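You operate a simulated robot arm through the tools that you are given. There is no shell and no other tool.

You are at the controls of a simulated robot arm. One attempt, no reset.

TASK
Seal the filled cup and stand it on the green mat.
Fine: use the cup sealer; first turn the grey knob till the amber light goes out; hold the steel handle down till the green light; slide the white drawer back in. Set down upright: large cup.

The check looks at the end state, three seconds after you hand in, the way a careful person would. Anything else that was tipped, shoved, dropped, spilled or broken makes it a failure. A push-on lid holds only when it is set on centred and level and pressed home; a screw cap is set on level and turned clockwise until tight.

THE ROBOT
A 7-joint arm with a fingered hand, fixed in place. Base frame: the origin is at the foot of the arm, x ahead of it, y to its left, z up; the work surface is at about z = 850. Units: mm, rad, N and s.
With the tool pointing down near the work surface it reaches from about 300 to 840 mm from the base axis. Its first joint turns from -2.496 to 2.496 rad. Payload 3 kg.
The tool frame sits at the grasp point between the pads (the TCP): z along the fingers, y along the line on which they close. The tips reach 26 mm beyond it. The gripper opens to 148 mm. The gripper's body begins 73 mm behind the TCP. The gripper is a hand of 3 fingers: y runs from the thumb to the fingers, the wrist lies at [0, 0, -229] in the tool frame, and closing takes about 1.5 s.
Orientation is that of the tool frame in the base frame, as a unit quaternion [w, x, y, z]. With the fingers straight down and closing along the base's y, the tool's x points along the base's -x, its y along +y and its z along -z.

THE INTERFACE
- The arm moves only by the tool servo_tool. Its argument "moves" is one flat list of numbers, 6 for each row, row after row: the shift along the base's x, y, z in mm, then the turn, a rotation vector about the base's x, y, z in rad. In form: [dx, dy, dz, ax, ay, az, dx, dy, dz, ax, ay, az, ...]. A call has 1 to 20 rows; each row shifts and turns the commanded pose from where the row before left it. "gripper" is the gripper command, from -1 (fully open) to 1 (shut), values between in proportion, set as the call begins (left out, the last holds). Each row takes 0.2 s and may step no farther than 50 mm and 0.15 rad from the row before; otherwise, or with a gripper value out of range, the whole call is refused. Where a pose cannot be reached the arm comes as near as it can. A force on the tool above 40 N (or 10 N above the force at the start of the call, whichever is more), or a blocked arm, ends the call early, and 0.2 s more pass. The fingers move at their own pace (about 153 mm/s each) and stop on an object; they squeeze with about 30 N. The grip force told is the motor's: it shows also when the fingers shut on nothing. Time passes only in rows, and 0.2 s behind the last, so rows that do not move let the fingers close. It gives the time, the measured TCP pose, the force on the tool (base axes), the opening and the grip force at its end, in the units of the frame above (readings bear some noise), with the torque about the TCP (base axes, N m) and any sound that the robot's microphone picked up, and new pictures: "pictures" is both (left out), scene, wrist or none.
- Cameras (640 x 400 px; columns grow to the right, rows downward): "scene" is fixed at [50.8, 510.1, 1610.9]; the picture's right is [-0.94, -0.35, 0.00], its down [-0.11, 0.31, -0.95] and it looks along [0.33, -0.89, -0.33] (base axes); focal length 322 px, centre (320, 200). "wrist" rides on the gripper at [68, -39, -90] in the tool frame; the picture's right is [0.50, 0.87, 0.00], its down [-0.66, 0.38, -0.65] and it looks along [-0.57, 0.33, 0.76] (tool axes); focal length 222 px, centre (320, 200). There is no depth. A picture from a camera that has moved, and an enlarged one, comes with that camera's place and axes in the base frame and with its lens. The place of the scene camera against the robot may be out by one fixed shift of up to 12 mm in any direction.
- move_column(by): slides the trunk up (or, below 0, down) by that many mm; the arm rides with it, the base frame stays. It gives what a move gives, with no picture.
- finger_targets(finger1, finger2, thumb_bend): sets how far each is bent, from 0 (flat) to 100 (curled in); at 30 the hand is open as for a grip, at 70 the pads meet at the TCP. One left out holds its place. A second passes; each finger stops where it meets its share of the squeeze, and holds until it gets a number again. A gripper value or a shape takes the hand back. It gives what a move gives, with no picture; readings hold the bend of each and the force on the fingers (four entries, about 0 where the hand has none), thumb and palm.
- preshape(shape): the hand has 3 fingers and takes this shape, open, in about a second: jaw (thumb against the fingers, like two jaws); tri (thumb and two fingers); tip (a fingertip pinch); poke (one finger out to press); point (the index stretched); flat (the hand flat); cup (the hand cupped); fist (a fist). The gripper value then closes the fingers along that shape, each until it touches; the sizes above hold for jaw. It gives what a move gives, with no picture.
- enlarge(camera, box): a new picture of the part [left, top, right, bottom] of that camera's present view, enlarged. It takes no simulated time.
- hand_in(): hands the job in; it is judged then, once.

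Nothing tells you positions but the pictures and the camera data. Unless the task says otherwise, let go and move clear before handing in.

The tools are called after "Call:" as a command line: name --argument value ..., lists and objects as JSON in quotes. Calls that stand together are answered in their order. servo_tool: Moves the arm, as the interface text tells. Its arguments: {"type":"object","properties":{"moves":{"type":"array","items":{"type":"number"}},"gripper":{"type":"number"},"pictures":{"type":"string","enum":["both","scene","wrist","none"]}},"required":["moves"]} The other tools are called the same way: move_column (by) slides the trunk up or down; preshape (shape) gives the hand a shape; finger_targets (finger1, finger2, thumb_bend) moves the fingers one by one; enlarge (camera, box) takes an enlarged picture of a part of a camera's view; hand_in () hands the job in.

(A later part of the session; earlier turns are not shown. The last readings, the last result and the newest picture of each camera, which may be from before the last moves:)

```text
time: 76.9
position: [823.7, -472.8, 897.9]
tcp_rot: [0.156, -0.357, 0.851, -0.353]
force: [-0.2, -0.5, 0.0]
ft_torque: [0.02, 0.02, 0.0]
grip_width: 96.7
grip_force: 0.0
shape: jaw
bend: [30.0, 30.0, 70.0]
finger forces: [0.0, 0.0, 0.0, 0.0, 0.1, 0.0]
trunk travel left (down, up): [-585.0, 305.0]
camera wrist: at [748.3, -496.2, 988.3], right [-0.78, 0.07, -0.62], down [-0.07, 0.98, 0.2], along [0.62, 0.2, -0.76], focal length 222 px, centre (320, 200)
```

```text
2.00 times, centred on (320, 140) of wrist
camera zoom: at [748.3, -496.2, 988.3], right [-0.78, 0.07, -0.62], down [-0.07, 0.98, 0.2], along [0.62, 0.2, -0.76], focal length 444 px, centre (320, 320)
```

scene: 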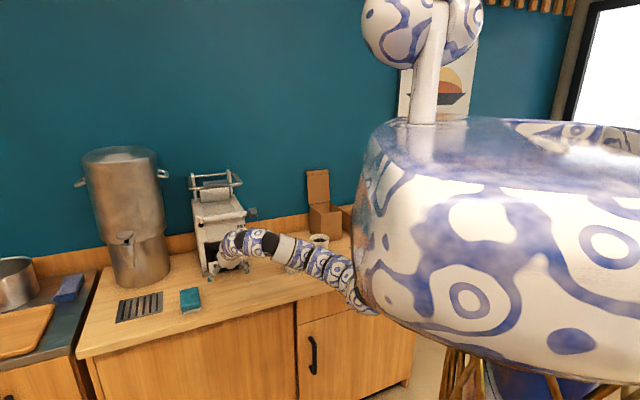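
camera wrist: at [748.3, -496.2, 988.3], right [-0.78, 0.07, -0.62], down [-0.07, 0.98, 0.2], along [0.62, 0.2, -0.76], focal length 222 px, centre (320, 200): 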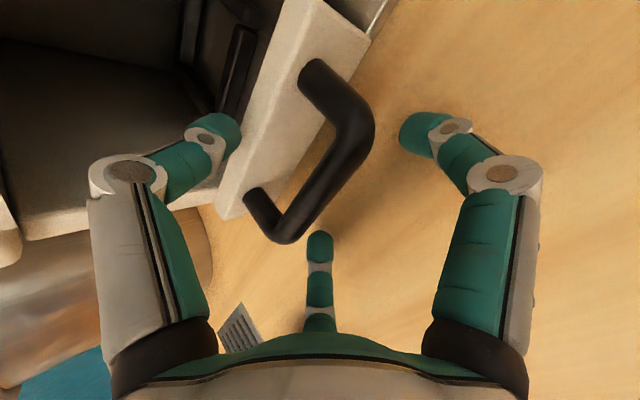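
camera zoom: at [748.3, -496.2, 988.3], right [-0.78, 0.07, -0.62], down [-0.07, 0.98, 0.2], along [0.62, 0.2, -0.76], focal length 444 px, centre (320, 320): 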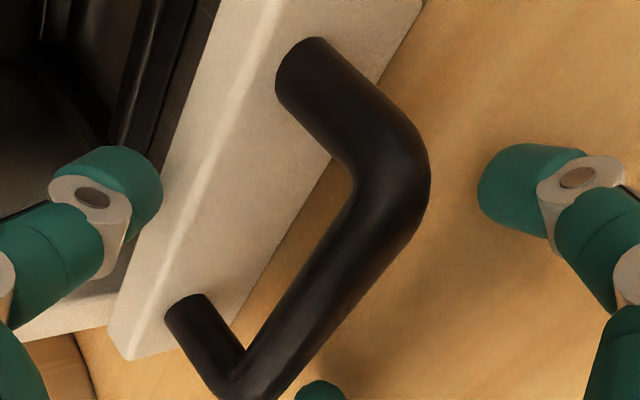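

Call:
servo_tool --moves '[-11.3, 11.3, 3, 0, 0, 0, 0, 0, 0, -0.0825, -0.0825, 0, 0, 0, 0, -0.0825, -0.0825, 0, 0, 0, 0, -0.0825, -0.0825, 0]' --gripper -0.2 --pictures "wrist"

Call:
enlarge --camera "scene" --box '[180, 220, 280, 290]'

```text
time: 77.9
position: [811.5, -462.5, 900.3]
tcp_rot: [0.215, -0.326, 0.776, -0.495]
force: [0.3, -0.2, 1.1]
ft_torque: [-0.03, 0.05, 0.02]
grip_width: 89.6
grip_force: 0.1
shape: jaw
bend: [32.0, 32.0, 70.0]
finger forces: [0.0, 0.0, 0.1, 0.0, 0.1, 0.0]
trunk travel left (down, up): [-585.0, 305.0]
camera wrist: at [716.3, -465.3, 972.4], right [-0.6, -0.11, -0.79], down [-0.09, 0.99, -0.07], along [0.79, 0.03, -0.61], focal length 222 px, centre (320, 200)
```

wrist: 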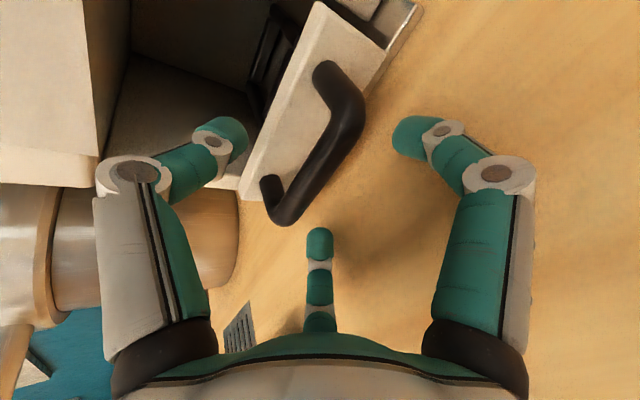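

```text
5.71 times, centred on (230, 255) of scene
camera zoom: at [50.8, 510.1, 1610.9], right [-0.94, -0.35, 0.0], down [-0.11, 0.31, -0.95], along [0.33, -0.89, -0.33], focal length 1839 px, centre (834, -114)
```

zoom: 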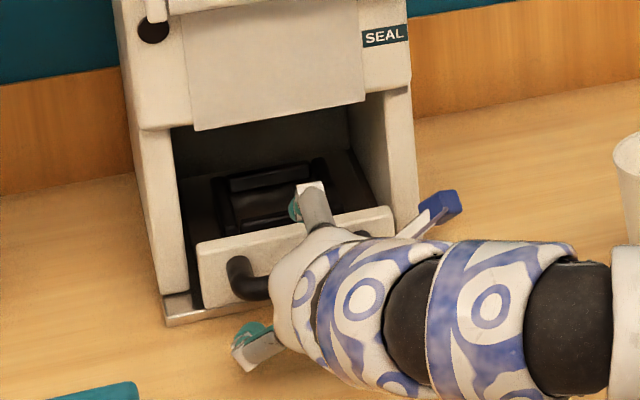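

Call:
servo_tool --moves '[4.2, -4.2, -2.8, 0, 0, 0, 4.2, -4.2, -2.8, 0, 0, 0, 4.2, -4.2, -2.8, 0, 0, 0]' --pictures "wrist"

```text
time: 78.7
position: [824.4, -474.5, 892.2]
tcp_rot: [0.215, -0.328, 0.776, -0.495]
force: [0.9, 0.9, -0.3]
ft_torque: [0.01, 0.03, -0.03]
grip_width: 89.4
grip_force: 0.1
shape: jaw
bend: [32.0, 32.0, 70.0]
finger forces: [0.0, 0.1, 0.0, 0.0, 0.1, 0.1]
trunk travel left (down, up): [-585.0, 305.0]
camera wrist: at [728.3, -477.3, 964.3], right [-0.6, -0.1, -0.79], down [-0.09, 0.99, -0.07], along [0.79, 0.03, -0.61], focal length 222 px, centre (320, 200)
```

wrist: 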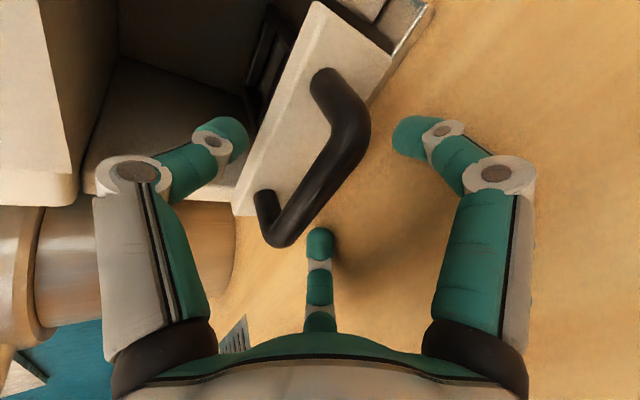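

Call:
servo_tool --moves '[0, 0, 0, 0, 0, 0, 0, 0, 0, 0, 0, 0, 0, 0, 0, 0, 0, 0, 0, 0, 0, 0, 0, 0, 0, 0, 0, 0, 0, 0, 0, 0, 0, 0, 0, 0, 0, 0, 0, 0, 0, 0]' --gripper 1 --pictures "wrist"

Call:
enlarge --camera "scene" --box '[180, 220, 280, 290]'

```text
time: 80.3
position: [824.1, -474.4, 891.5]
tcp_rot: [0.215, -0.328, 0.776, -0.495]
force: [-0.3, 0.0, -4.9]
ft_torque: [0.06, 0.01, 0.01]
grip_width: 5.3
grip_force: 29.6
shape: jaw
bend: [71.0, 71.0, 73.0]
finger forces: [3.2, 3.5, 0.1, 0.1, 24.3, 0.0]
trunk travel left (down, up): [-585.0, 305.0]
camera wrist: at [728.6, -477.1, 963.9], right [-0.6, -0.1, -0.79], down [-0.09, 0.99, -0.06], along [0.79, 0.03, -0.61], focal length 222 px, centre (320, 200)
```

wrist: 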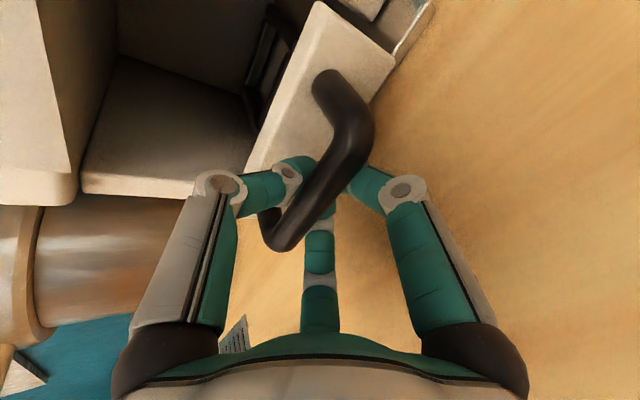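

```text
5.71 times, centred on (230, 255) of scene
camera zoom: at [50.8, 510.1, 1610.9], right [-0.94, -0.35, 0.0], down [-0.11, 0.31, -0.95], along [0.33, -0.89, -0.33], focal length 1839 px, centre (834, -114)
```

zoom: 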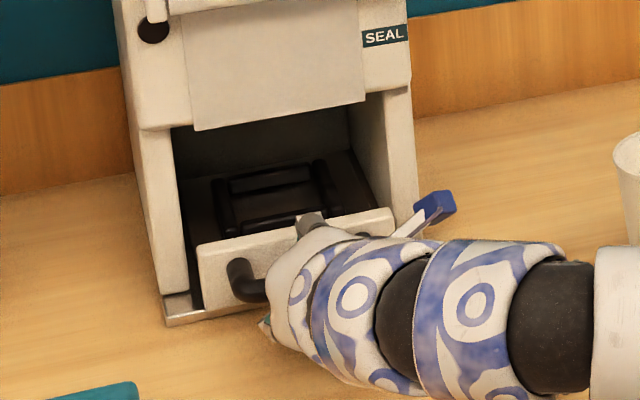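

Call:
servo_tool --moves '[-7, 7, 0, 0, 0, 0, -7, 7, 0, 0, 0, 0, -7, 7, 0, 0, 0, 0, -7, 7, 0, 0, 0, 0]' --pictures "wrist"

Call:
enlarge --camera "scene" --box '[180, 220, 280, 290]'

```text
time: 81.3
position: [796.8, -446.1, 891.3]
tcp_rot: [0.215, -0.327, 0.775, -0.496]
force: [-2.5, -3.0, -2.6]
ft_torque: [0.01, 0.07, 0.02]
grip_width: 5.3
grip_force: 29.9
shape: jaw
bend: [71.0, 71.0, 73.0]
finger forces: [3.5, 3.9, 0.1, 0.0, 25.1, 0.1]
trunk travel left (down, up): [-585.0, 305.0]
camera wrist: at [701.1, -449.4, 963.5], right [-0.6, -0.1, -0.79], down [-0.09, 0.99, -0.07], along [0.79, 0.03, -0.61], focal length 222 px, centre (320, 200)
```

wrist: 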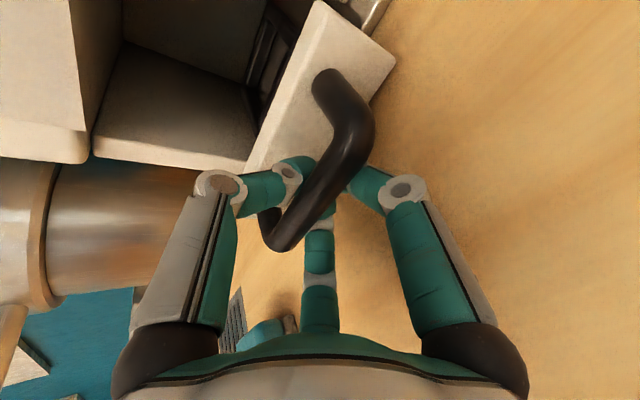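

```text
5.71 times, centred on (230, 255) of scene
camera zoom: at [50.8, 510.1, 1610.9], right [-0.94, -0.35, 0.0], down [-0.11, 0.31, -0.95], along [0.33, -0.89, -0.33], focal length 1839 px, centre (834, -114)
```

zoom: 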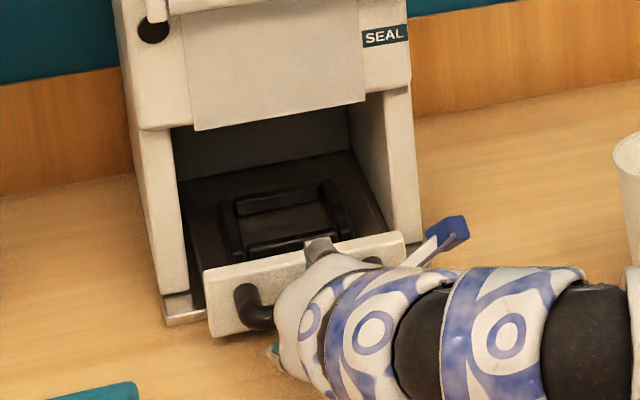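

The drawer slides out with little force, so I'll keep pulling.

Call:
servo_tool --moves '[-9, 9, 0, 0, 0, 0, -9, 9, 0, 0, 0, 0, -9, 9, 0, 0, 0, 0, -9, 9, 0, 0, 0, 0, -9, 9, 0, 0, 0, 0, -9, 9, 0, 0, 0, 0]' --pictures "none"

Call:
enlarge --camera "scene" --box '[180, 220, 280, 290]'

```text
time: 82.7
position: [741.7, -391.6, 891.3]
tcp_rot: [0.215, -0.327, 0.776, -0.495]
force: [-1.3, 0.5, -6.3]
ft_torque: [0.04, 0.02, 0.01]
grip_width: 5.0
grip_force: 30.4
shape: jaw
bend: [71.0, 71.0, 73.0]
finger forces: [4.9, 5.4, 0.0, 0.0, 24.4, 0.0]
trunk travel left (down, up): [-585.0, 305.0]
```

```text
5.71 times, centred on (230, 255) of scene
camera zoom: at [50.8, 510.1, 1610.9], right [-0.94, -0.35, 0.0], down [-0.11, 0.31, -0.95], along [0.33, -0.89, -0.33], focal length 1839 px, centre (834, -114)
```

zoom: 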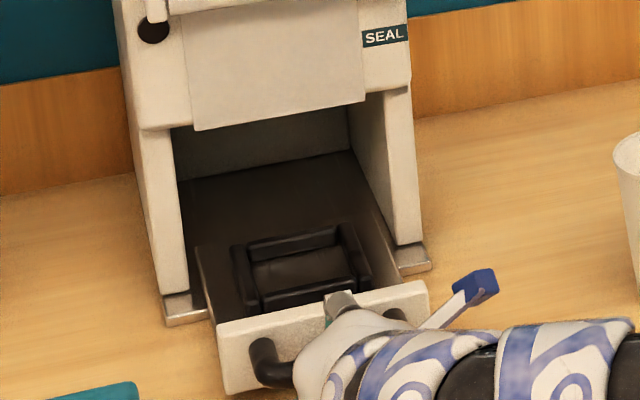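

Call:
servo_tool --moves '[-9, 9, 0, 0, 0, 0, -9, 9, 0, 0, 0, 0, -9, 9, 0, 0, 0, 0, -9, 9, 0, 0, 0, 0]' --pictures "none"

Call:
enlarge --camera "scene" --box '[180, 220, 280, 290]'

```text
time: 83.7
position: [705.7, -355.9, 891.6]
tcp_rot: [0.215, -0.328, 0.776, -0.495]
force: [0.7, 0.3, -10.1]
ft_torque: [-0.01, 0.09, 0.03]
grip_width: 5.0
grip_force: 29.6
shape: jaw
bend: [71.0, 71.0, 73.0]
finger forces: [6.2, 6.5, 0.1, 0.1, 24.3, 0.0]
trunk travel left (down, up): [-585.0, 305.0]
```

```text
5.71 times, centred on (230, 255) of scene
camera zoom: at [50.8, 510.1, 1610.9], right [-0.94, -0.35, 0.0], down [-0.11, 0.31, -0.95], along [0.33, -0.89, -0.33], focal length 1839 px, centre (834, -114)
```

zoom: 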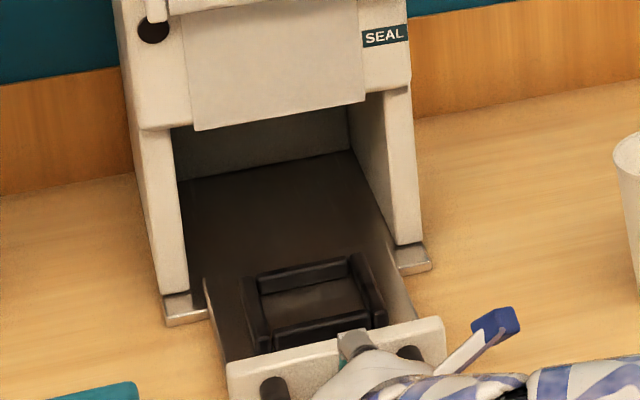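

Call:
servo_tool --moves '[-7, 7, -1, 0, 0, 0, -7, 7, -1, 0, 0, 0, -7, 7, 0, 0, 0, 0]' --pictures "none"

Call:
enlarge --camera "scene" --box '[180, 220, 280, 290]'

```text
time: 84.5
position: [684.1, -335.5, 890.9]
tcp_rot: [0.215, -0.328, 0.775, -0.496]
force: [1.1, 1.1, 4.1]
ft_torque: [-0.01, 0.0, 0.03]
grip_width: 5.0
grip_force: 29.9
shape: jaw
bend: [71.0, 71.0, 73.0]
finger forces: [3.9, 4.4, 0.0, 0.1, 28.5, 0.1]
trunk travel left (down, up): [-585.0, 305.0]
```

```text
5.71 times, centred on (230, 255) of scene
camera zoom: at [50.8, 510.1, 1610.9], right [-0.94, -0.35, 0.0], down [-0.11, 0.31, -0.95], along [0.33, -0.89, -0.33], focal length 1839 px, centre (834, -114)
```

zoom: 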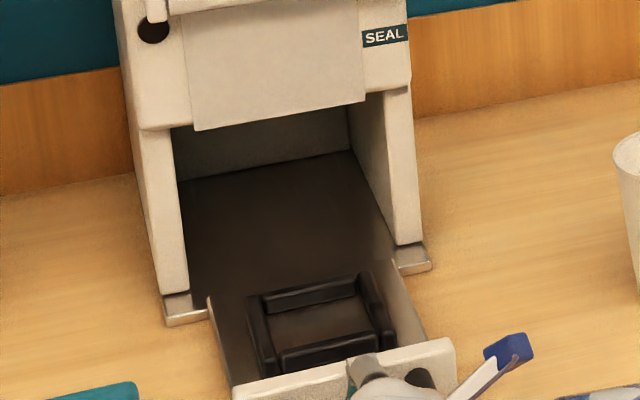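

The seat is out far enough, about 90 mm clear of the body. I'll open part way and withdraw the way I came in.

Call:
servo_tool --moves '[0, 0, 0, 0, 0, 0, 0, 0, 0, 0, 0, 0, 0, 0, 0, 0, 0, 0, 0, 0, 0, 0, 0, 0, 0, 0, 0, 0, 0, 0]' --gripper -0.2 --pictures "wrist"

Call:
servo_tool --moves '[-5, 5, 3.3, 0, 0, 0, -5, 5, 3.3, 0, 0, 0, -5, 5, 3.3, 0, 0, 0, -5, 5, 3.3, 0, 0, 0, -5, 5, 3.3, 0, 0, 0, -5, 5, 3.3, 0, 0, 0, -5, 5, 3.3, 0, 0, 0]'

```text
time: 85.7
position: [685.5, -335.8, 889.4]
tcp_rot: [0.215, -0.327, 0.776, -0.495]
force: [-0.2, 0.0, 0.0]
ft_torque: [-0.03, 0.01, -0.02]
grip_width: 87.9
grip_force: 0.1
shape: jaw
bend: [32.0, 32.0, 70.0]
finger forces: [0.4, 0.0, 0.1, 0.1, 0.1, 0.0]
trunk travel left (down, up): [-585.0, 305.0]
camera wrist: at [589.4, -338.4, 962.0], right [-0.6, -0.11, -0.79], down [-0.09, 0.99, -0.07], along [0.79, 0.03, -0.61], focal length 222 px, centre (320, 200)
```

wrist: 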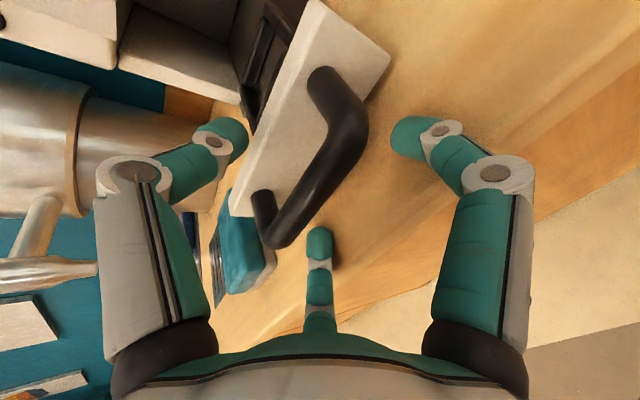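

```text
time: 87.3
position: [648.7, -299.7, 913.4]
tcp_rot: [0.214, -0.327, 0.776, -0.495]
force: [0.5, 1.1, 0.4]
ft_torque: [-0.01, 0.01, -0.01]
grip_width: 88.5
grip_force: 0.0
shape: jaw
bend: [32.0, 32.0, 70.0]
finger forces: [0.0, 0.1, 0.0, 0.0, 0.0, 0.0]
trunk travel left (down, up): [-585.0, 305.0]
camera wrist: at [554.9, -303.2, 986.2], right [-0.6, -0.11, -0.79], down [-0.09, 0.99, -0.07], along [0.79, 0.03, -0.61], focal length 222 px, centre (320, 200)
```

scene: 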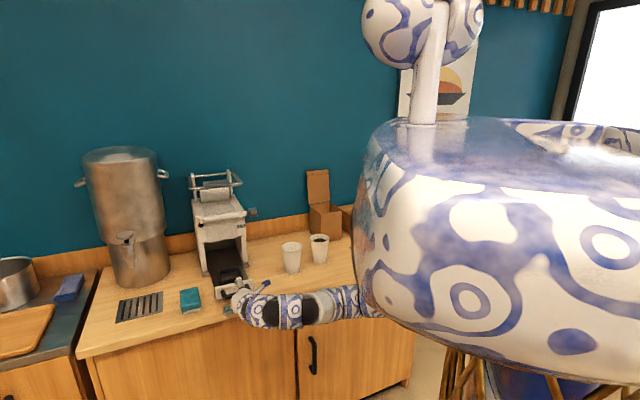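
wrist: 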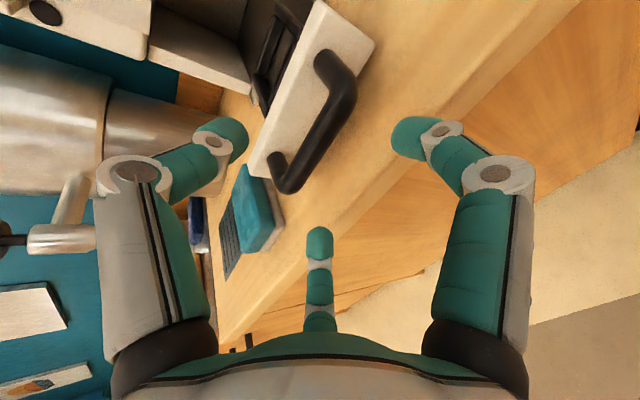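

Next is the filled cup. I'll raise the hand, turn it to point straight down, and move over the cup.

Call:
move_column --by 60

Call:
servo_tool --moves '[0, 0, 30, 0, 0, 0, -4.7, -30.2, 10.2, 0.0802, 0.0802, 0, -4.7, -30.2, 10.2, 0.0802, 0.0802, 0, -4.7, -30.2, 10.2, 0.0802, 0.0802, 0, -4.7, -30.2, 10.2, 0.0802, 0.0802, 0, -4.7, -30.2, 8, 0.0802, 0.0802, 0, -4.7, -30.2, 8, 0.0802, 0.0802, 0, -4.7, -30.2, 8, 0.0802, 0.0802, 0, -4.7, -30.2, 8, 0.0802, 0.0802, 0, -4.7, -30.2, 8, 0.0802, 0.0802, 0, -4.7, -30.2, 8, 0.0802, 0.0802, 0]' --gripper -0.76

```text
time: 88.3
position: [650.4, -300.7, 973.9]
tcp_rot: [0.214, -0.327, 0.776, -0.496]
force: [-0.5, -0.5, -0.2]
ft_torque: [0.04, 0.0, 0.0]
grip_width: 87.9
grip_force: 0.1
shape: jaw
bend: [32.0, 32.0, 70.0]
finger forces: [0.0, 0.1, 0.0, 0.1, 0.1, 0.1]
trunk travel left (down, up): [-645.0, 245.0]
```

```text
time: 90.7
position: [737.2, -571.5, 953.2]
tcp_rot: [0.027, -0.396, 0.918, -0.016]
force: [-49.6, 41.5, -8.5]
ft_torque: [-6.17, -7.92, -0.4]
grip_width: 130.0
grip_force: 0.1
shape: jaw
bend: [25.0, 25.0, 36.0]
finger forces: [0.0, 0.1, 0.1, 0.0, 0.0, 0.0]
out of reach, approached as far as the arm can: row 3, 4, 5, 6, 7, 8, 9, 10
trunk travel left (down, up): [-645.0, 245.0]
stopped in row 11: the force on the tool passed its limit at 169 N (the readings are from after the stop); the commanded pose is now the measured one
camera wrist: at [713.1, -645.8, 1042.6], right [-0.97, 0.23, -0.06], down [0.13, 0.74, 0.66], along [0.2, 0.63, -0.75], focal length 222 px, centre (320, 200)
```

scene: 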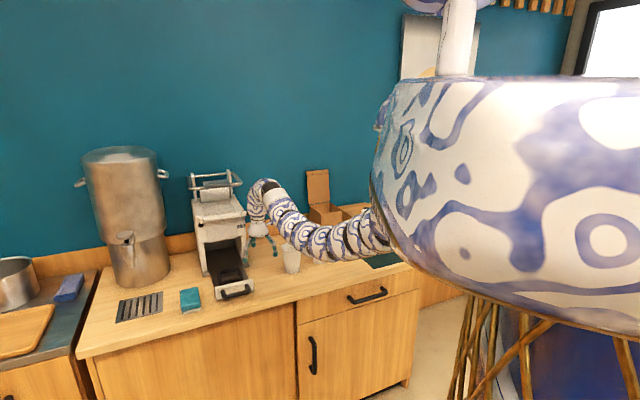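
wrist: 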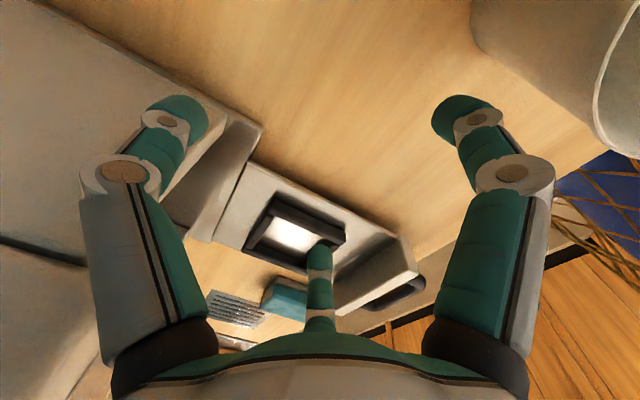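

The arm took a different path and the hand bumped the side of the sealer by the knob. I'll back off towards the robot now and check whether anything shifted.

Call:
servo_tool --moves '[-7, 7, 0, 0, 0, 0, -10, 10, 0, 0, 0, 0, -10, 10, 0, 0, 0, 0]'

Call:
enlarge --camera "scene" --box '[170, 150, 290, 290]'

Call:
enlarge --camera "scene" --box '[190, 230, 290, 300]'

```text
time: 91.5
position: [710.3, -625.7, 926.4]
tcp_rot: [0.022, -0.372, 0.928, 0.001]
force: [-0.1, -2.4, -1.1]
ft_torque: [0.15, -0.01, -0.02]
grip_width: 130.3
grip_force: 0.0
shape: jaw
bend: [25.0, 25.0, 36.0]
finger forces: [0.0, 0.0, 0.1, 0.0, 0.0, 0.0]
out of reach, approached as far as the arm can: row 2, 3
trunk travel left (down, up): [-645.0, 245.0]
stopped in row 3: the arm was blocked; the commanded pose is now the measured one
camera wrist: at [684.1, -702.1, 1013.0], right [-0.96, 0.28, -0.03], down [0.19, 0.71, 0.68], along [0.21, 0.64, -0.74], focal length 222 px, centre (320, 200)
```

scene: 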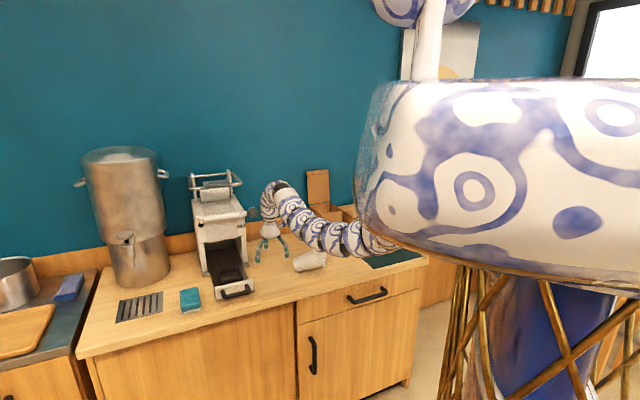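
wrist: 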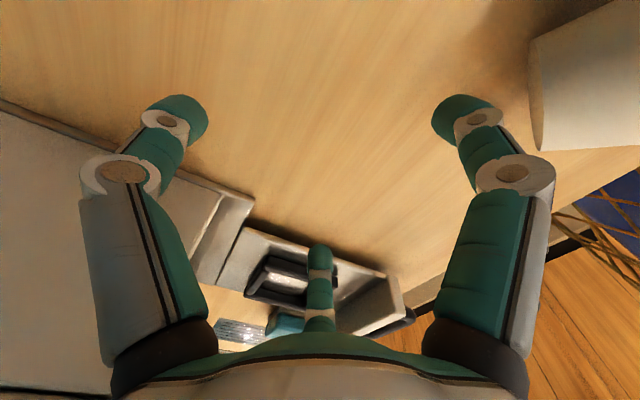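

```text
2.86 times, centred on (230, 220) of scene
camera zoom: at [50.8, 510.1, 1610.9], right [-0.94, -0.35, 0.0], down [-0.11, 0.31, -0.95], along [0.33, -0.89, -0.33], focal length 919 px, centre (577, 143)
```

zoom: 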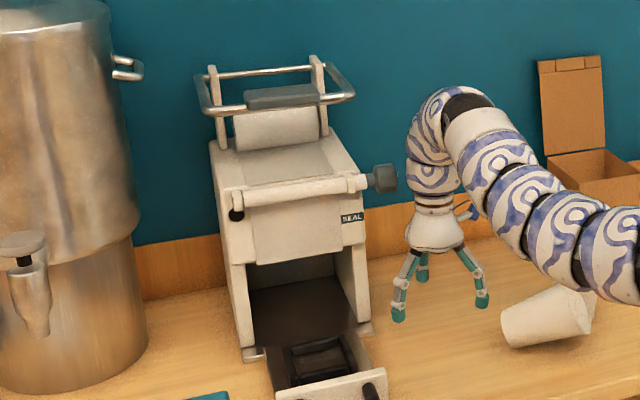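

```text
5.71 times, centred on (240, 265) of scene
camera zoom: at [50.8, 510.1, 1610.9], right [-0.94, -0.35, 0.0], down [-0.11, 0.31, -0.95], along [0.33, -0.89, -0.33], focal length 1839 px, centre (777, -171)
```

zoom: 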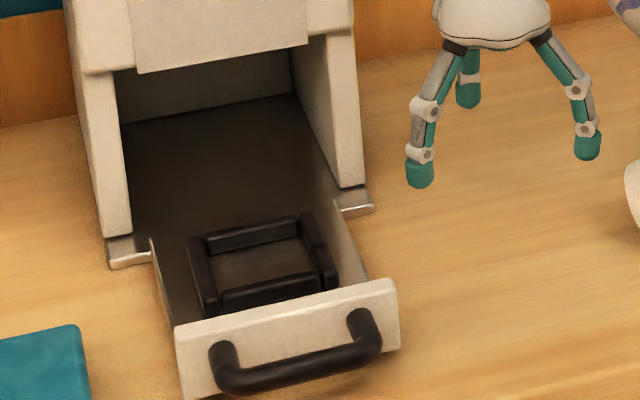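

The empty cup has been knocked over. I'll lift straight up with the trunk to get clear and then look at both cups.

Call:
move_column --by 150

Call:
servo_tool --moves '[0, 0, 0, 0, 0, 0]'

Call:
enlarge --camera "scene" --box '[260, 200, 380, 300]'

```text
time: 92.0
position: [721.6, -591.5, 955.1]
tcp_rot: [0.019, -0.377, 0.926, -0.005]
force: [-61.6, -48.9, 10.4]
ft_torque: [7.49, -9.64, -1.36]
grip_width: 130.3
grip_force: 0.0
shape: jaw
bend: [25.0, 25.0, 36.0]
finger forces: [0.0, 0.0, 0.0, 0.0, 0.0, 0.1]
trunk travel left (down, up): [-663.0, 227.0]
stopped: the force on the tool passed its limit at 94 N (the readings are from after the stop); the commanded pose is now the measured one
```

```text
time: 92.3
position: [721.7, -594.1, 954.9]
tcp_rot: [0.013, -0.374, 0.927, -0.008]
force: [-41.7, -54.4, 8.4]
ft_torque: [8.25, -6.68, -1.41]
grip_width: 130.3
grip_force: 0.1
shape: jaw
bend: [25.0, 25.0, 36.0]
finger forces: [0.1, 0.0, 0.1, 0.0, 0.1, 0.0]
trunk travel left (down, up): [-663.0, 227.0]
stopped in row 1: the force on the tool passed its limit at 101 N (the readings are from after the stop); the commanded pose is now the measured one
camera wrist: at [695.0, -667.6, 1044.8], right [-0.96, 0.28, -0.03], down [0.19, 0.73, 0.66], along [0.2, 0.62, -0.75], focal length 222 px, centre (320, 200)
```

scene: 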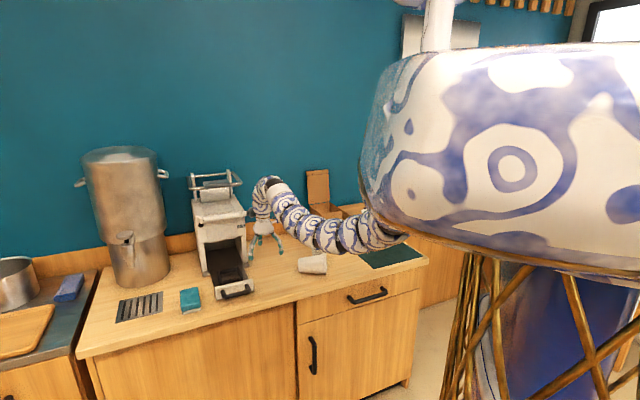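
wrist: 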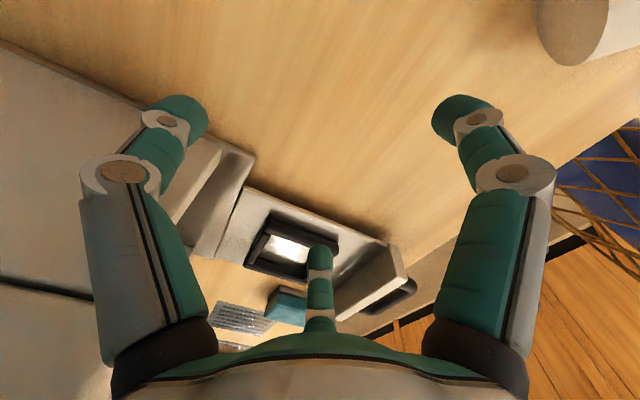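

```text
4.00 times, centred on (320, 250) of scene
camera zoom: at [50.8, 510.1, 1610.9], right [-0.94, -0.35, 0.0], down [-0.11, 0.31, -0.95], along [0.33, -0.89, -0.33], focal length 1287 px, centre (320, 0)
```

zoom: 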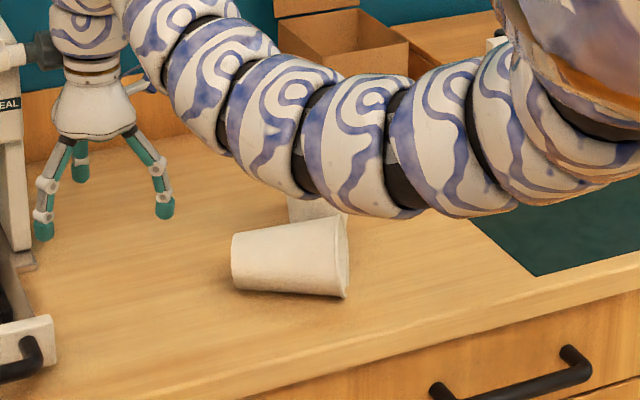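

Call:
servo_tool --moves '[-5, -5, 0, 0, 0, 0, -5, -5, 0, 0, 0, 0]' --pictures "none"

```text
time: 92.7
position: [720.1, -594.8, 956.0]
tcp_rot: [0.011, -0.375, 0.927, -0.008]
force: [-24.4, -33.7, 8.4]
ft_torque: [5.16, -3.96, -0.86]
grip_width: 130.1
grip_force: 0.1
shape: jaw
bend: [25.0, 25.0, 36.0]
finger forces: [0.0, 0.0, 0.0, 0.0, 0.0, 0.1]
trunk travel left (down, up): [-663.0, 227.0]
stopped in row 1: the force on the tool passed its limit at 83 N (the readings are from after the stop); the commanded pose is now the measured one
```

Call:
servo_tool --moves '[-6, -6, 0, 0, 0, 0, -6, -6, 0, 0, 0, 0]' --pictures "none"

```text
time: 92.9
position: [717.9, -594.4, 955.5]
tcp_rot: [0.008, -0.372, 0.928, -0.009]
force: [-33.6, -16.7, -1.0]
ft_torque: [2.62, -4.88, -0.45]
grip_width: 130.2
grip_force: 0.1
shape: jaw
bend: [25.0, 25.0, 36.0]
finger forces: [0.0, 0.0, 0.0, 0.2, 0.1, 0.1]
trunk travel left (down, up): [-663.0, 227.0]
stopped in row 1: the force on the tool passed its limit at 67 N (the readings are from after the stop); the commanded pose is now the measured one
```

Call:
servo_tool --moves '[-8, -2, 0, 0, 0, 0]' --pictures "none"

Call:
servo_tool --moves '[-8, -4, 0, 0, 0, 0]' --pictures "none"

Call:
servo_tool --moves '[-8, -4, 0, 0, 0, 0]' --pictures "none"

```text
time: 93.3
position: [718.5, -591.8, 955.5]
tcp_rot: [0.011, -0.378, 0.926, -0.009]
force: [-0.4, -1.1, 0.2]
ft_torque: [0.03, 0.04, -0.04]
grip_width: 130.3
grip_force: 0.0
shape: jaw
bend: [25.0, 25.0, 36.0]
finger forces: [0.0, 0.1, 0.1, 0.0, 0.0, 0.1]
trunk travel left (down, up): [-663.0, 227.0]
```

```text
time: 93.7
position: [712.1, -597.4, 953.8]
tcp_rot: [0.011, -0.377, 0.926, -0.008]
force: [-0.1, 0.3, 0.0]
ft_torque: [-0.03, -0.01, 0.01]
grip_width: 129.9
grip_force: 0.1
shape: jaw
bend: [25.0, 25.0, 36.0]
finger forces: [0.0, 0.0, 0.0, 0.1, 0.0, 0.0]
trunk travel left (down, up): [-663.0, 227.0]
```

```text
time: 94.1
position: [703.1, -600.1, 950.8]
tcp_rot: [0.01, -0.377, 0.926, -0.008]
force: [0.4, 0.8, -0.5]
ft_torque: [0.01, -0.04, 0.02]
grip_width: 130.1
grip_force: 0.1
shape: jaw
bend: [25.0, 25.0, 36.0]
finger forces: [0.0, 0.0, 0.0, 0.1, 0.0, 0.1]
trunk travel left (down, up): [-663.0, 227.0]
```

Call:
servo_tool --moves '[-9, 0, 0, 0, 0, 0, -9, 0, 0, 0, 0, 0, -9, 0, 0, 0, 0, 0, -9, 0, 0, 0, 0, 0]'

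Call:
enlarge --camera "scene" --box '[240, 180, 380, 290]'

```text
time: 95.1
position: [682.4, -610.0, 948.9]
tcp_rot: [0.008, -0.375, 0.927, -0.007]
force: [0.4, 0.0, -0.3]
ft_torque: [-0.01, -0.02, 0.0]
grip_width: 130.0
grip_force: 0.2
shape: jaw
bend: [25.0, 25.0, 36.0]
finger forces: [0.0, 0.0, 0.0, 0.0, 0.1, 0.0]
out of reach, approached as far as the arm can: row 3, 4
trunk travel left (down, up): [-663.0, 227.0]
camera wrist: at [658.6, -683.6, 1039.1], right [-0.96, 0.27, -0.02], down [0.19, 0.73, 0.65], along [0.19, 0.62, -0.76], focal length 222 px, centre (320, 200)
```

scene: 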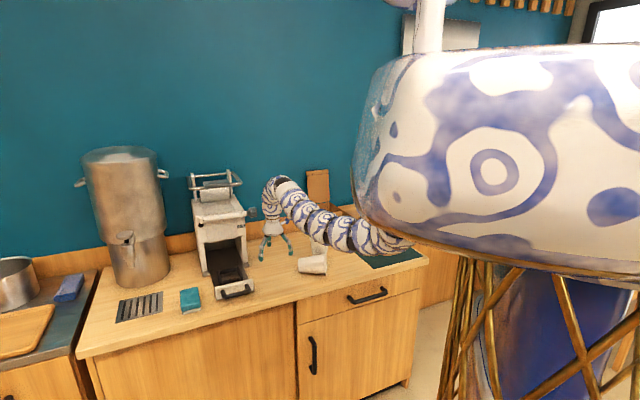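
wrist: 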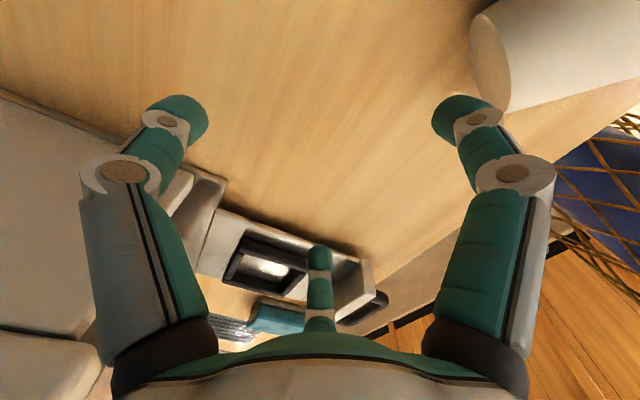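

```text
3.64 times, centred on (310, 235) of scene
camera zoom: at [50.8, 510.1, 1610.9], right [-0.94, -0.35, 0.0], down [-0.11, 0.31, -0.95], along [0.33, -0.89, -0.33], focal length 1170 px, centre (356, 73)
```

zoom: 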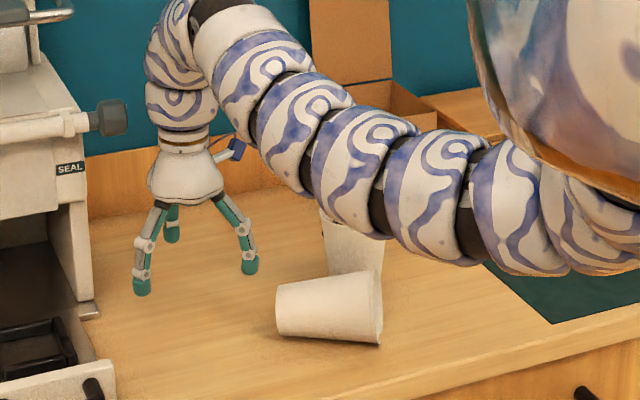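

The filled cup is still upright behind the fallen empty one. The present hand roll is close to a wrist limit, so I'll turn the hand back to its natural roll before going on.

Call:
servo_tool --moves '[0, 0, 0, 0, 0, -0.1428, 0, 0, 0, 0, 0, -0.1428, 0, 0, 0, 0, 0, -0.1428, 0, 0, 0, 0, 0, -0.1428]' --pictures "none"

```text
time: 96.1
position: [681.4, -611.0, 948.9]
tcp_rot: [0.006, -0.099, 0.995, -0.01]
force: [-0.5, 0.0, -0.3]
ft_torque: [-0.02, -0.04, -0.01]
grip_width: 130.2
grip_force: 0.0
shape: jaw
bend: [25.0, 25.0, 36.0]
finger forces: [0.0, 0.0, 0.0, 0.0, 0.0, 0.1]
trunk travel left (down, up): [-663.0, 227.0]
```

Call:
servo_tool --moves '[0, 0, 0, 0, 0, -0.1428, 0, 0, 0, 0, 0, -0.1428, 0, 0, 0, 0, 0, -0.1428, 0, 0, 0, 0, 0, -0.1428, 0, 0, 0, 0, 0, -0.1428, 0, 0, 0, 0, 0, -0.1428, 0, 0, 0, 0, 0, -0.12]'

Call:
enlarge --camera "scene" --box '[240, 180, 380, 290]'

```text
time: 97.7
position: [681.6, -609.5, 949.3]
tcp_rot: [0.001, 0.379, 0.925, -0.013]
force: [0.6, 0.1, 0.2]
ft_torque: [0.0, -0.01, 0.01]
grip_width: 129.9
grip_force: 0.0
shape: jaw
bend: [25.0, 25.0, 36.0]
finger forces: [0.0, 0.1, 0.0, 0.1, 0.0, 0.1]
trunk travel left (down, up): [-663.0, 227.0]
camera wrist: at [607.7, -586.5, 1039.2], right [0.25, 0.97, -0.02], down [0.74, -0.18, 0.65], along [0.63, -0.18, -0.76], focal length 222 px, centre (320, 200)
```

scene: 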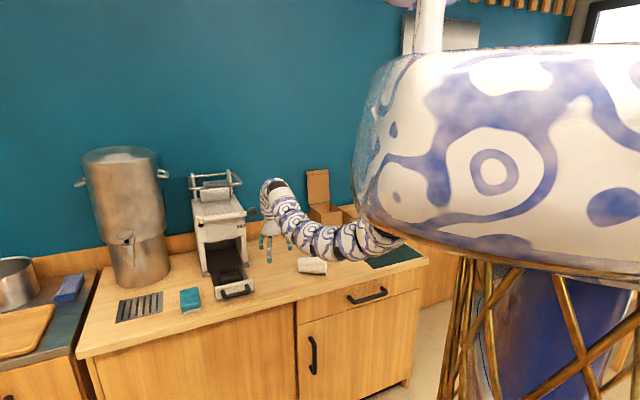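
wrist: 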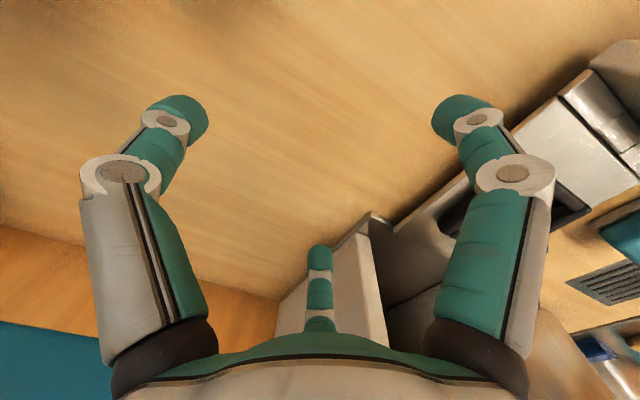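

```text
3.64 times, centred on (310, 235) of scene
camera zoom: at [50.8, 510.1, 1610.9], right [-0.94, -0.35, 0.0], down [-0.11, 0.31, -0.95], along [0.33, -0.89, -0.33], focal length 1170 px, centre (356, 73)
```

zoom: 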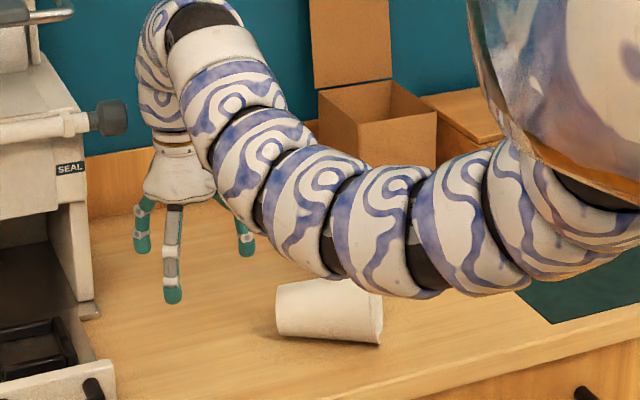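

Call:
move_column --by 100

```text
time: 99.0
position: [682.3, -608.9, 1048.9]
tcp_rot: [0.0, 0.379, 0.926, -0.013]
force: [-0.6, 0.1, 0.3]
ft_torque: [-0.02, 0.04, -0.02]
grip_width: 130.1
grip_force: 0.1
shape: jaw
bend: [25.0, 25.0, 36.0]
finger forces: [0.0, 0.0, 0.1, 0.0, 0.0, 0.0]
trunk travel left (down, up): [-763.0, 127.0]
```

Call:
servo_tool --moves '[-31, -16, 0, 0, 0, 0, -31, -16, 0, 0, 0, 0, -31, -16, 0, 0, 0, 0, -31, -16, 0, 0, 0, 0, -31, -17, 0, 0, 0, 0, -31, -17, 0, 0, 0, 0]'

```text
time: 100.4
position: [496.9, -706.6, 1051.9]
tcp_rot: [0.002, 0.378, 0.926, -0.013]
force: [-0.2, 0.2, -0.1]
ft_torque: [0.0, 0.0, 0.01]
grip_width: 130.1
grip_force: 0.1
shape: jaw
bend: [25.0, 25.0, 36.0]
finger forces: [0.0, 0.1, 0.0, 0.1, 0.1, 0.0]
trunk travel left (down, up): [-763.0, 127.0]
camera wrist: at [421.7, -684.5, 1141.7], right [0.25, 0.97, -0.03], down [0.74, -0.17, 0.65], along [0.63, -0.18, -0.76], focal length 222 px, centre (320, 200)
```

scene: 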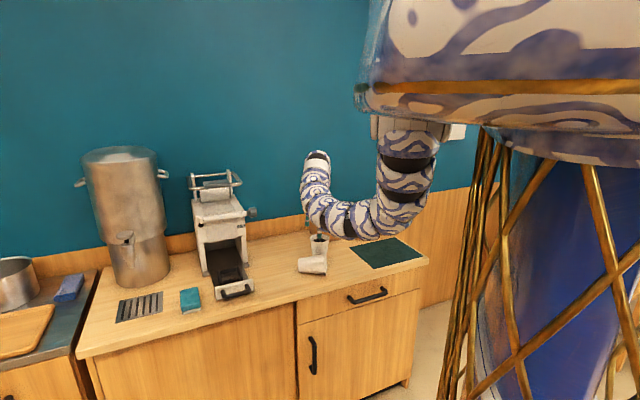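
wrist: 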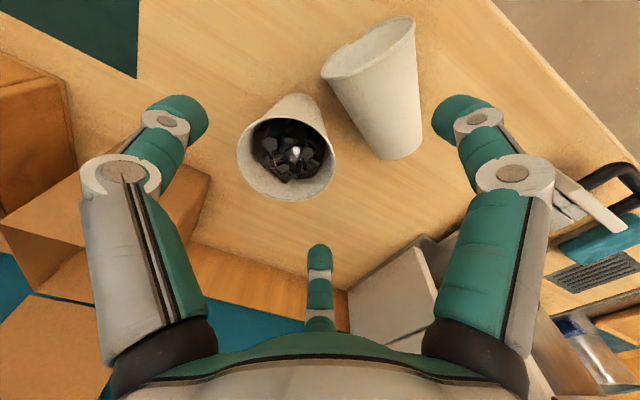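

Call:
enlarge --camera "wrist" --box '[220, 0, 440, 220]'

Call:
enlarge --camera "scene" --box '[270, 210, 350, 290]'

```text
1.82 times, centred on (330, 110) of wrist
camera zoom: at [421.7, -684.5, 1141.7], right [0.25, 0.97, -0.03], down [0.74, -0.17, 0.65], along [0.63, -0.18, -0.76], focal length 404 px, centre (302, 364)
```

zoom: 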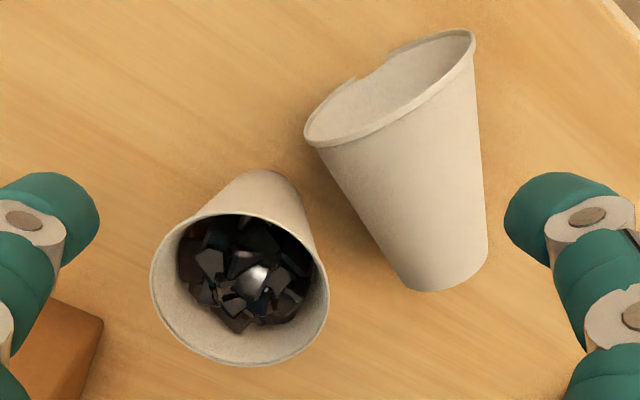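

```text
5.00 times, centred on (310, 250) of scene
camera zoom: at [50.8, 510.1, 1610.9], right [-0.94, -0.35, 0.0], down [-0.11, 0.31, -0.95], along [0.33, -0.89, -0.33], focal length 1609 px, centre (370, -50)
```

zoom: 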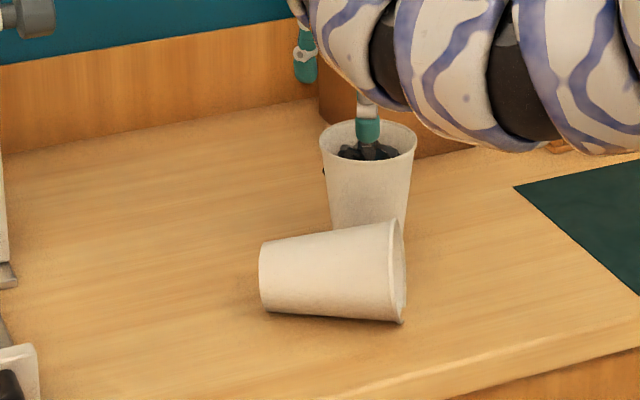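

The filled cup is upright and undisturbed near (519, -748). I'll turn the hand so no finger meets the fallen cup and centre it over the filled cup.

Call:
servo_tool --moves '[3, -5, 0, 0, 0, -0.1375, 3, -5, 0, 0, 0, -0.1375, 3, -5, 0, 0, 0, -0.1375, 3, -5, 0, 0, 0, -0.1375, 3, -5, 0, 0, 0, -0.1375, 3, -5, 0, 0, 0, -0.1375, 2, -6, 0, 0, 0, -0.1375, 2, -5, 0, 0, 0, -0.1375]' --gripper -0.8

Call:
enlarge --camera "scene" --box '[270, 180, 370, 290]'

```text
time: 102.2
position: [518.4, -748.1, 1049.9]
tcp_rot: [-0.006, 0.807, 0.591, -0.011]
force: [-0.3, -0.2, 0.6]
ft_torque: [0.0, 0.0, 0.03]
grip_width: 132.7
grip_force: 0.0
shape: jaw
bend: [25.0, 25.0, 34.0]
finger forces: [0.0, 0.1, 0.0, 0.1, 0.0, 0.0]
trunk travel left (down, up): [-763.0, 127.0]
camera wrist: at [504.1, -670.7, 1139.8], right [0.98, 0.21, -0.03], down [0.18, -0.74, 0.65], along [0.12, -0.64, -0.76], focal length 222 px, centre (320, 200)
```

scene: 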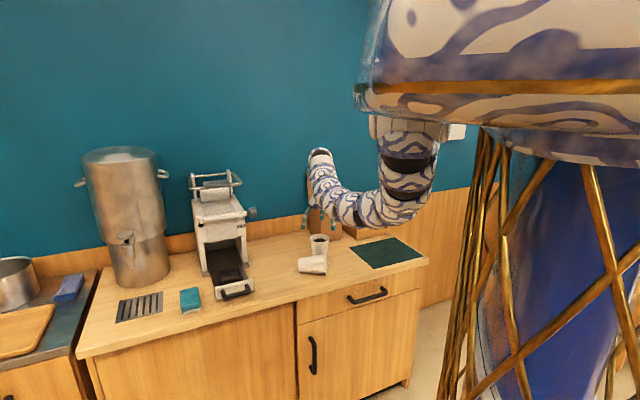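
wrist: 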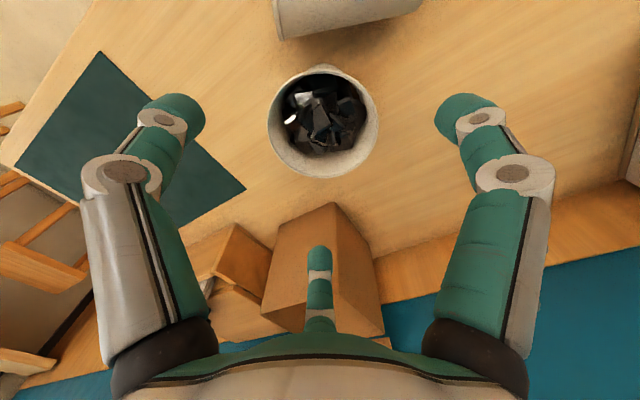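

```text
3.64 times, centred on (320, 235) of scene
camera zoom: at [50.8, 510.1, 1610.9], right [-0.94, -0.35, 0.0], down [-0.11, 0.31, -0.95], along [0.33, -0.89, -0.33], focal length 1170 px, centre (320, 73)
```

zoom: 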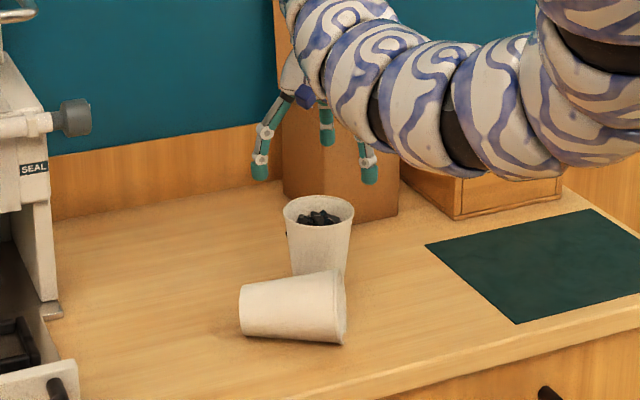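

Call:
servo_tool --moves '[2, -0.5, 0, 0, -0.025, 0]' --pictures "none"

Call:
move_column --by -70

Call:
servo_tool --moves '[0, 0, 0, 0, 0, 0]'

```text
time: 102.6
position: [520.7, -748.0, 1049.9]
tcp_rot: [0.003, 0.807, 0.59, -0.002]
force: [-0.4, -0.3, 0.5]
ft_torque: [-0.01, 0.03, 0.0]
grip_width: 132.9
grip_force: 0.0
shape: jaw
bend: [25.0, 25.0, 34.0]
finger forces: [0.0, 0.1, 0.0, 0.0, 0.1, 0.1]
trunk travel left (down, up): [-763.0, 127.0]
```

```text
time: 103.7
position: [520.7, -748.5, 980.7]
tcp_rot: [0.003, 0.807, 0.591, -0.001]
force: [-1.1, 0.3, 0.0]
ft_torque: [0.03, -0.01, -0.01]
grip_width: 133.1
grip_force: 0.0
shape: jaw
bend: [25.0, 25.0, 34.0]
finger forces: [0.0, 0.0, 0.1, 0.0, 0.1, 0.1]
trunk travel left (down, up): [-693.0, 197.0]
```

```text
time: 104.1
position: [520.3, -747.9, 979.8]
tcp_rot: [0.002, 0.806, 0.591, -0.001]
force: [-0.5, 0.5, 0.0]
ft_torque: [-0.03, -0.01, 0.0]
grip_width: 133.1
grip_force: 0.2
shape: jaw
bend: [25.0, 25.0, 34.0]
finger forces: [0.0, 0.0, 0.0, 0.1, 0.0, 0.0]
trunk travel left (down, up): [-693.0, 197.0]
camera wrist: at [503.1, -671.0, 1069.4], right [0.98, 0.22, 0.0], down [0.16, -0.74, 0.66], along [0.14, -0.64, -0.75], focal length 222 px, centre (320, 200)
```

scene: 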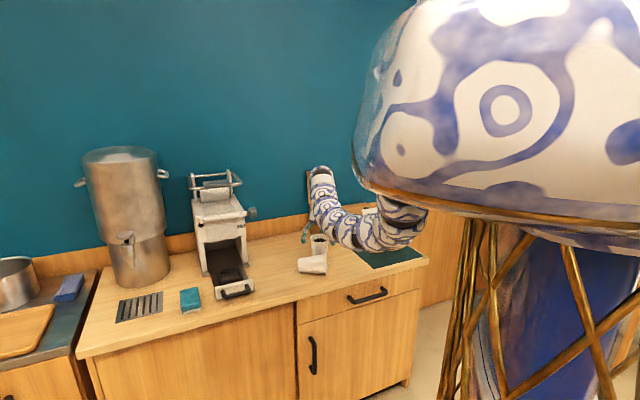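
wrist: 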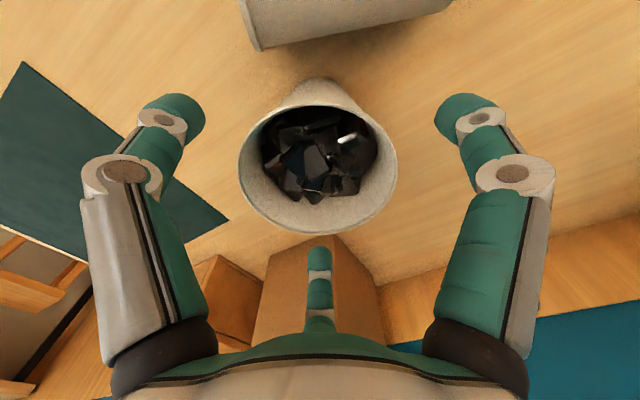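

Call:
move_column --by -64

Call:
servo_tool --moves '[0, 0, 0, 0, 0, 0]'

Call:
enlarge --camera "scene" --box '[270, 180, 370, 290]'

```text
time: 105.2
position: [520.9, -748.7, 915.3]
tcp_rot: [0.001, 0.807, 0.591, -0.001]
force: [-1.4, 0.1, 1.5]
ft_torque: [0.02, -0.03, 0.02]
grip_width: 132.7
grip_force: 0.0
shape: jaw
bend: [25.0, 25.0, 34.0]
finger forces: [0.0, 0.1, 0.0, 0.0, 1.8, 0.0]
trunk travel left (down, up): [-629.0, 261.0]
```

```text
time: 105.5
position: [521.0, -748.0, 917.2]
tcp_rot: [0.001, 0.807, 0.59, -0.001]
force: [-1.3, 0.5, 0.9]
ft_torque: [0.02, -0.02, -0.01]
grip_width: 133.2
grip_force: 0.1
shape: jaw
bend: [25.0, 25.0, 34.0]
finger forces: [0.1, 0.0, 0.0, 0.0, 1.6, 0.0]
trunk travel left (down, up): [-629.0, 261.0]
camera wrist: at [503.0, -671.0, 1005.4], right [0.98, 0.22, 0.0], down [0.16, -0.74, 0.66], along [0.14, -0.64, -0.75], focal length 222 px, centre (320, 200)
```

scene: 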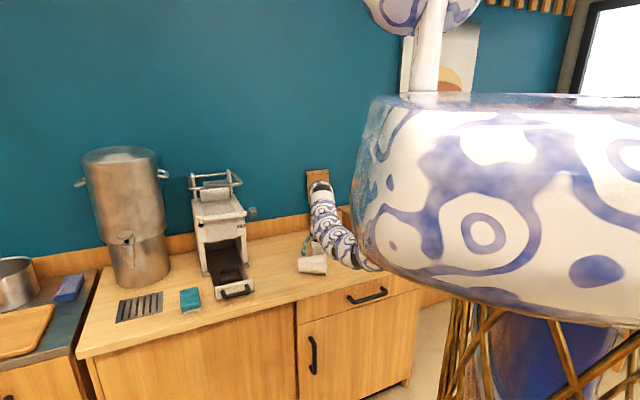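
wrist: 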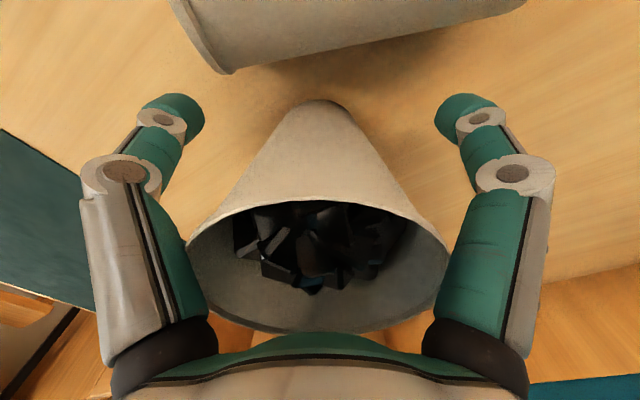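

```text
3.64 times, centred on (320, 235) of scene
camera zoom: at [50.8, 510.1, 1610.9], right [-0.94, -0.35, 0.0], down [-0.11, 0.31, -0.95], along [0.33, -0.89, -0.33], focal length 1170 px, centre (320, 73)
```

zoom: 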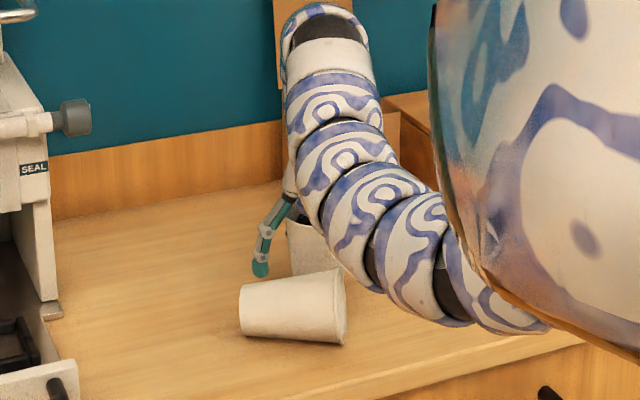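

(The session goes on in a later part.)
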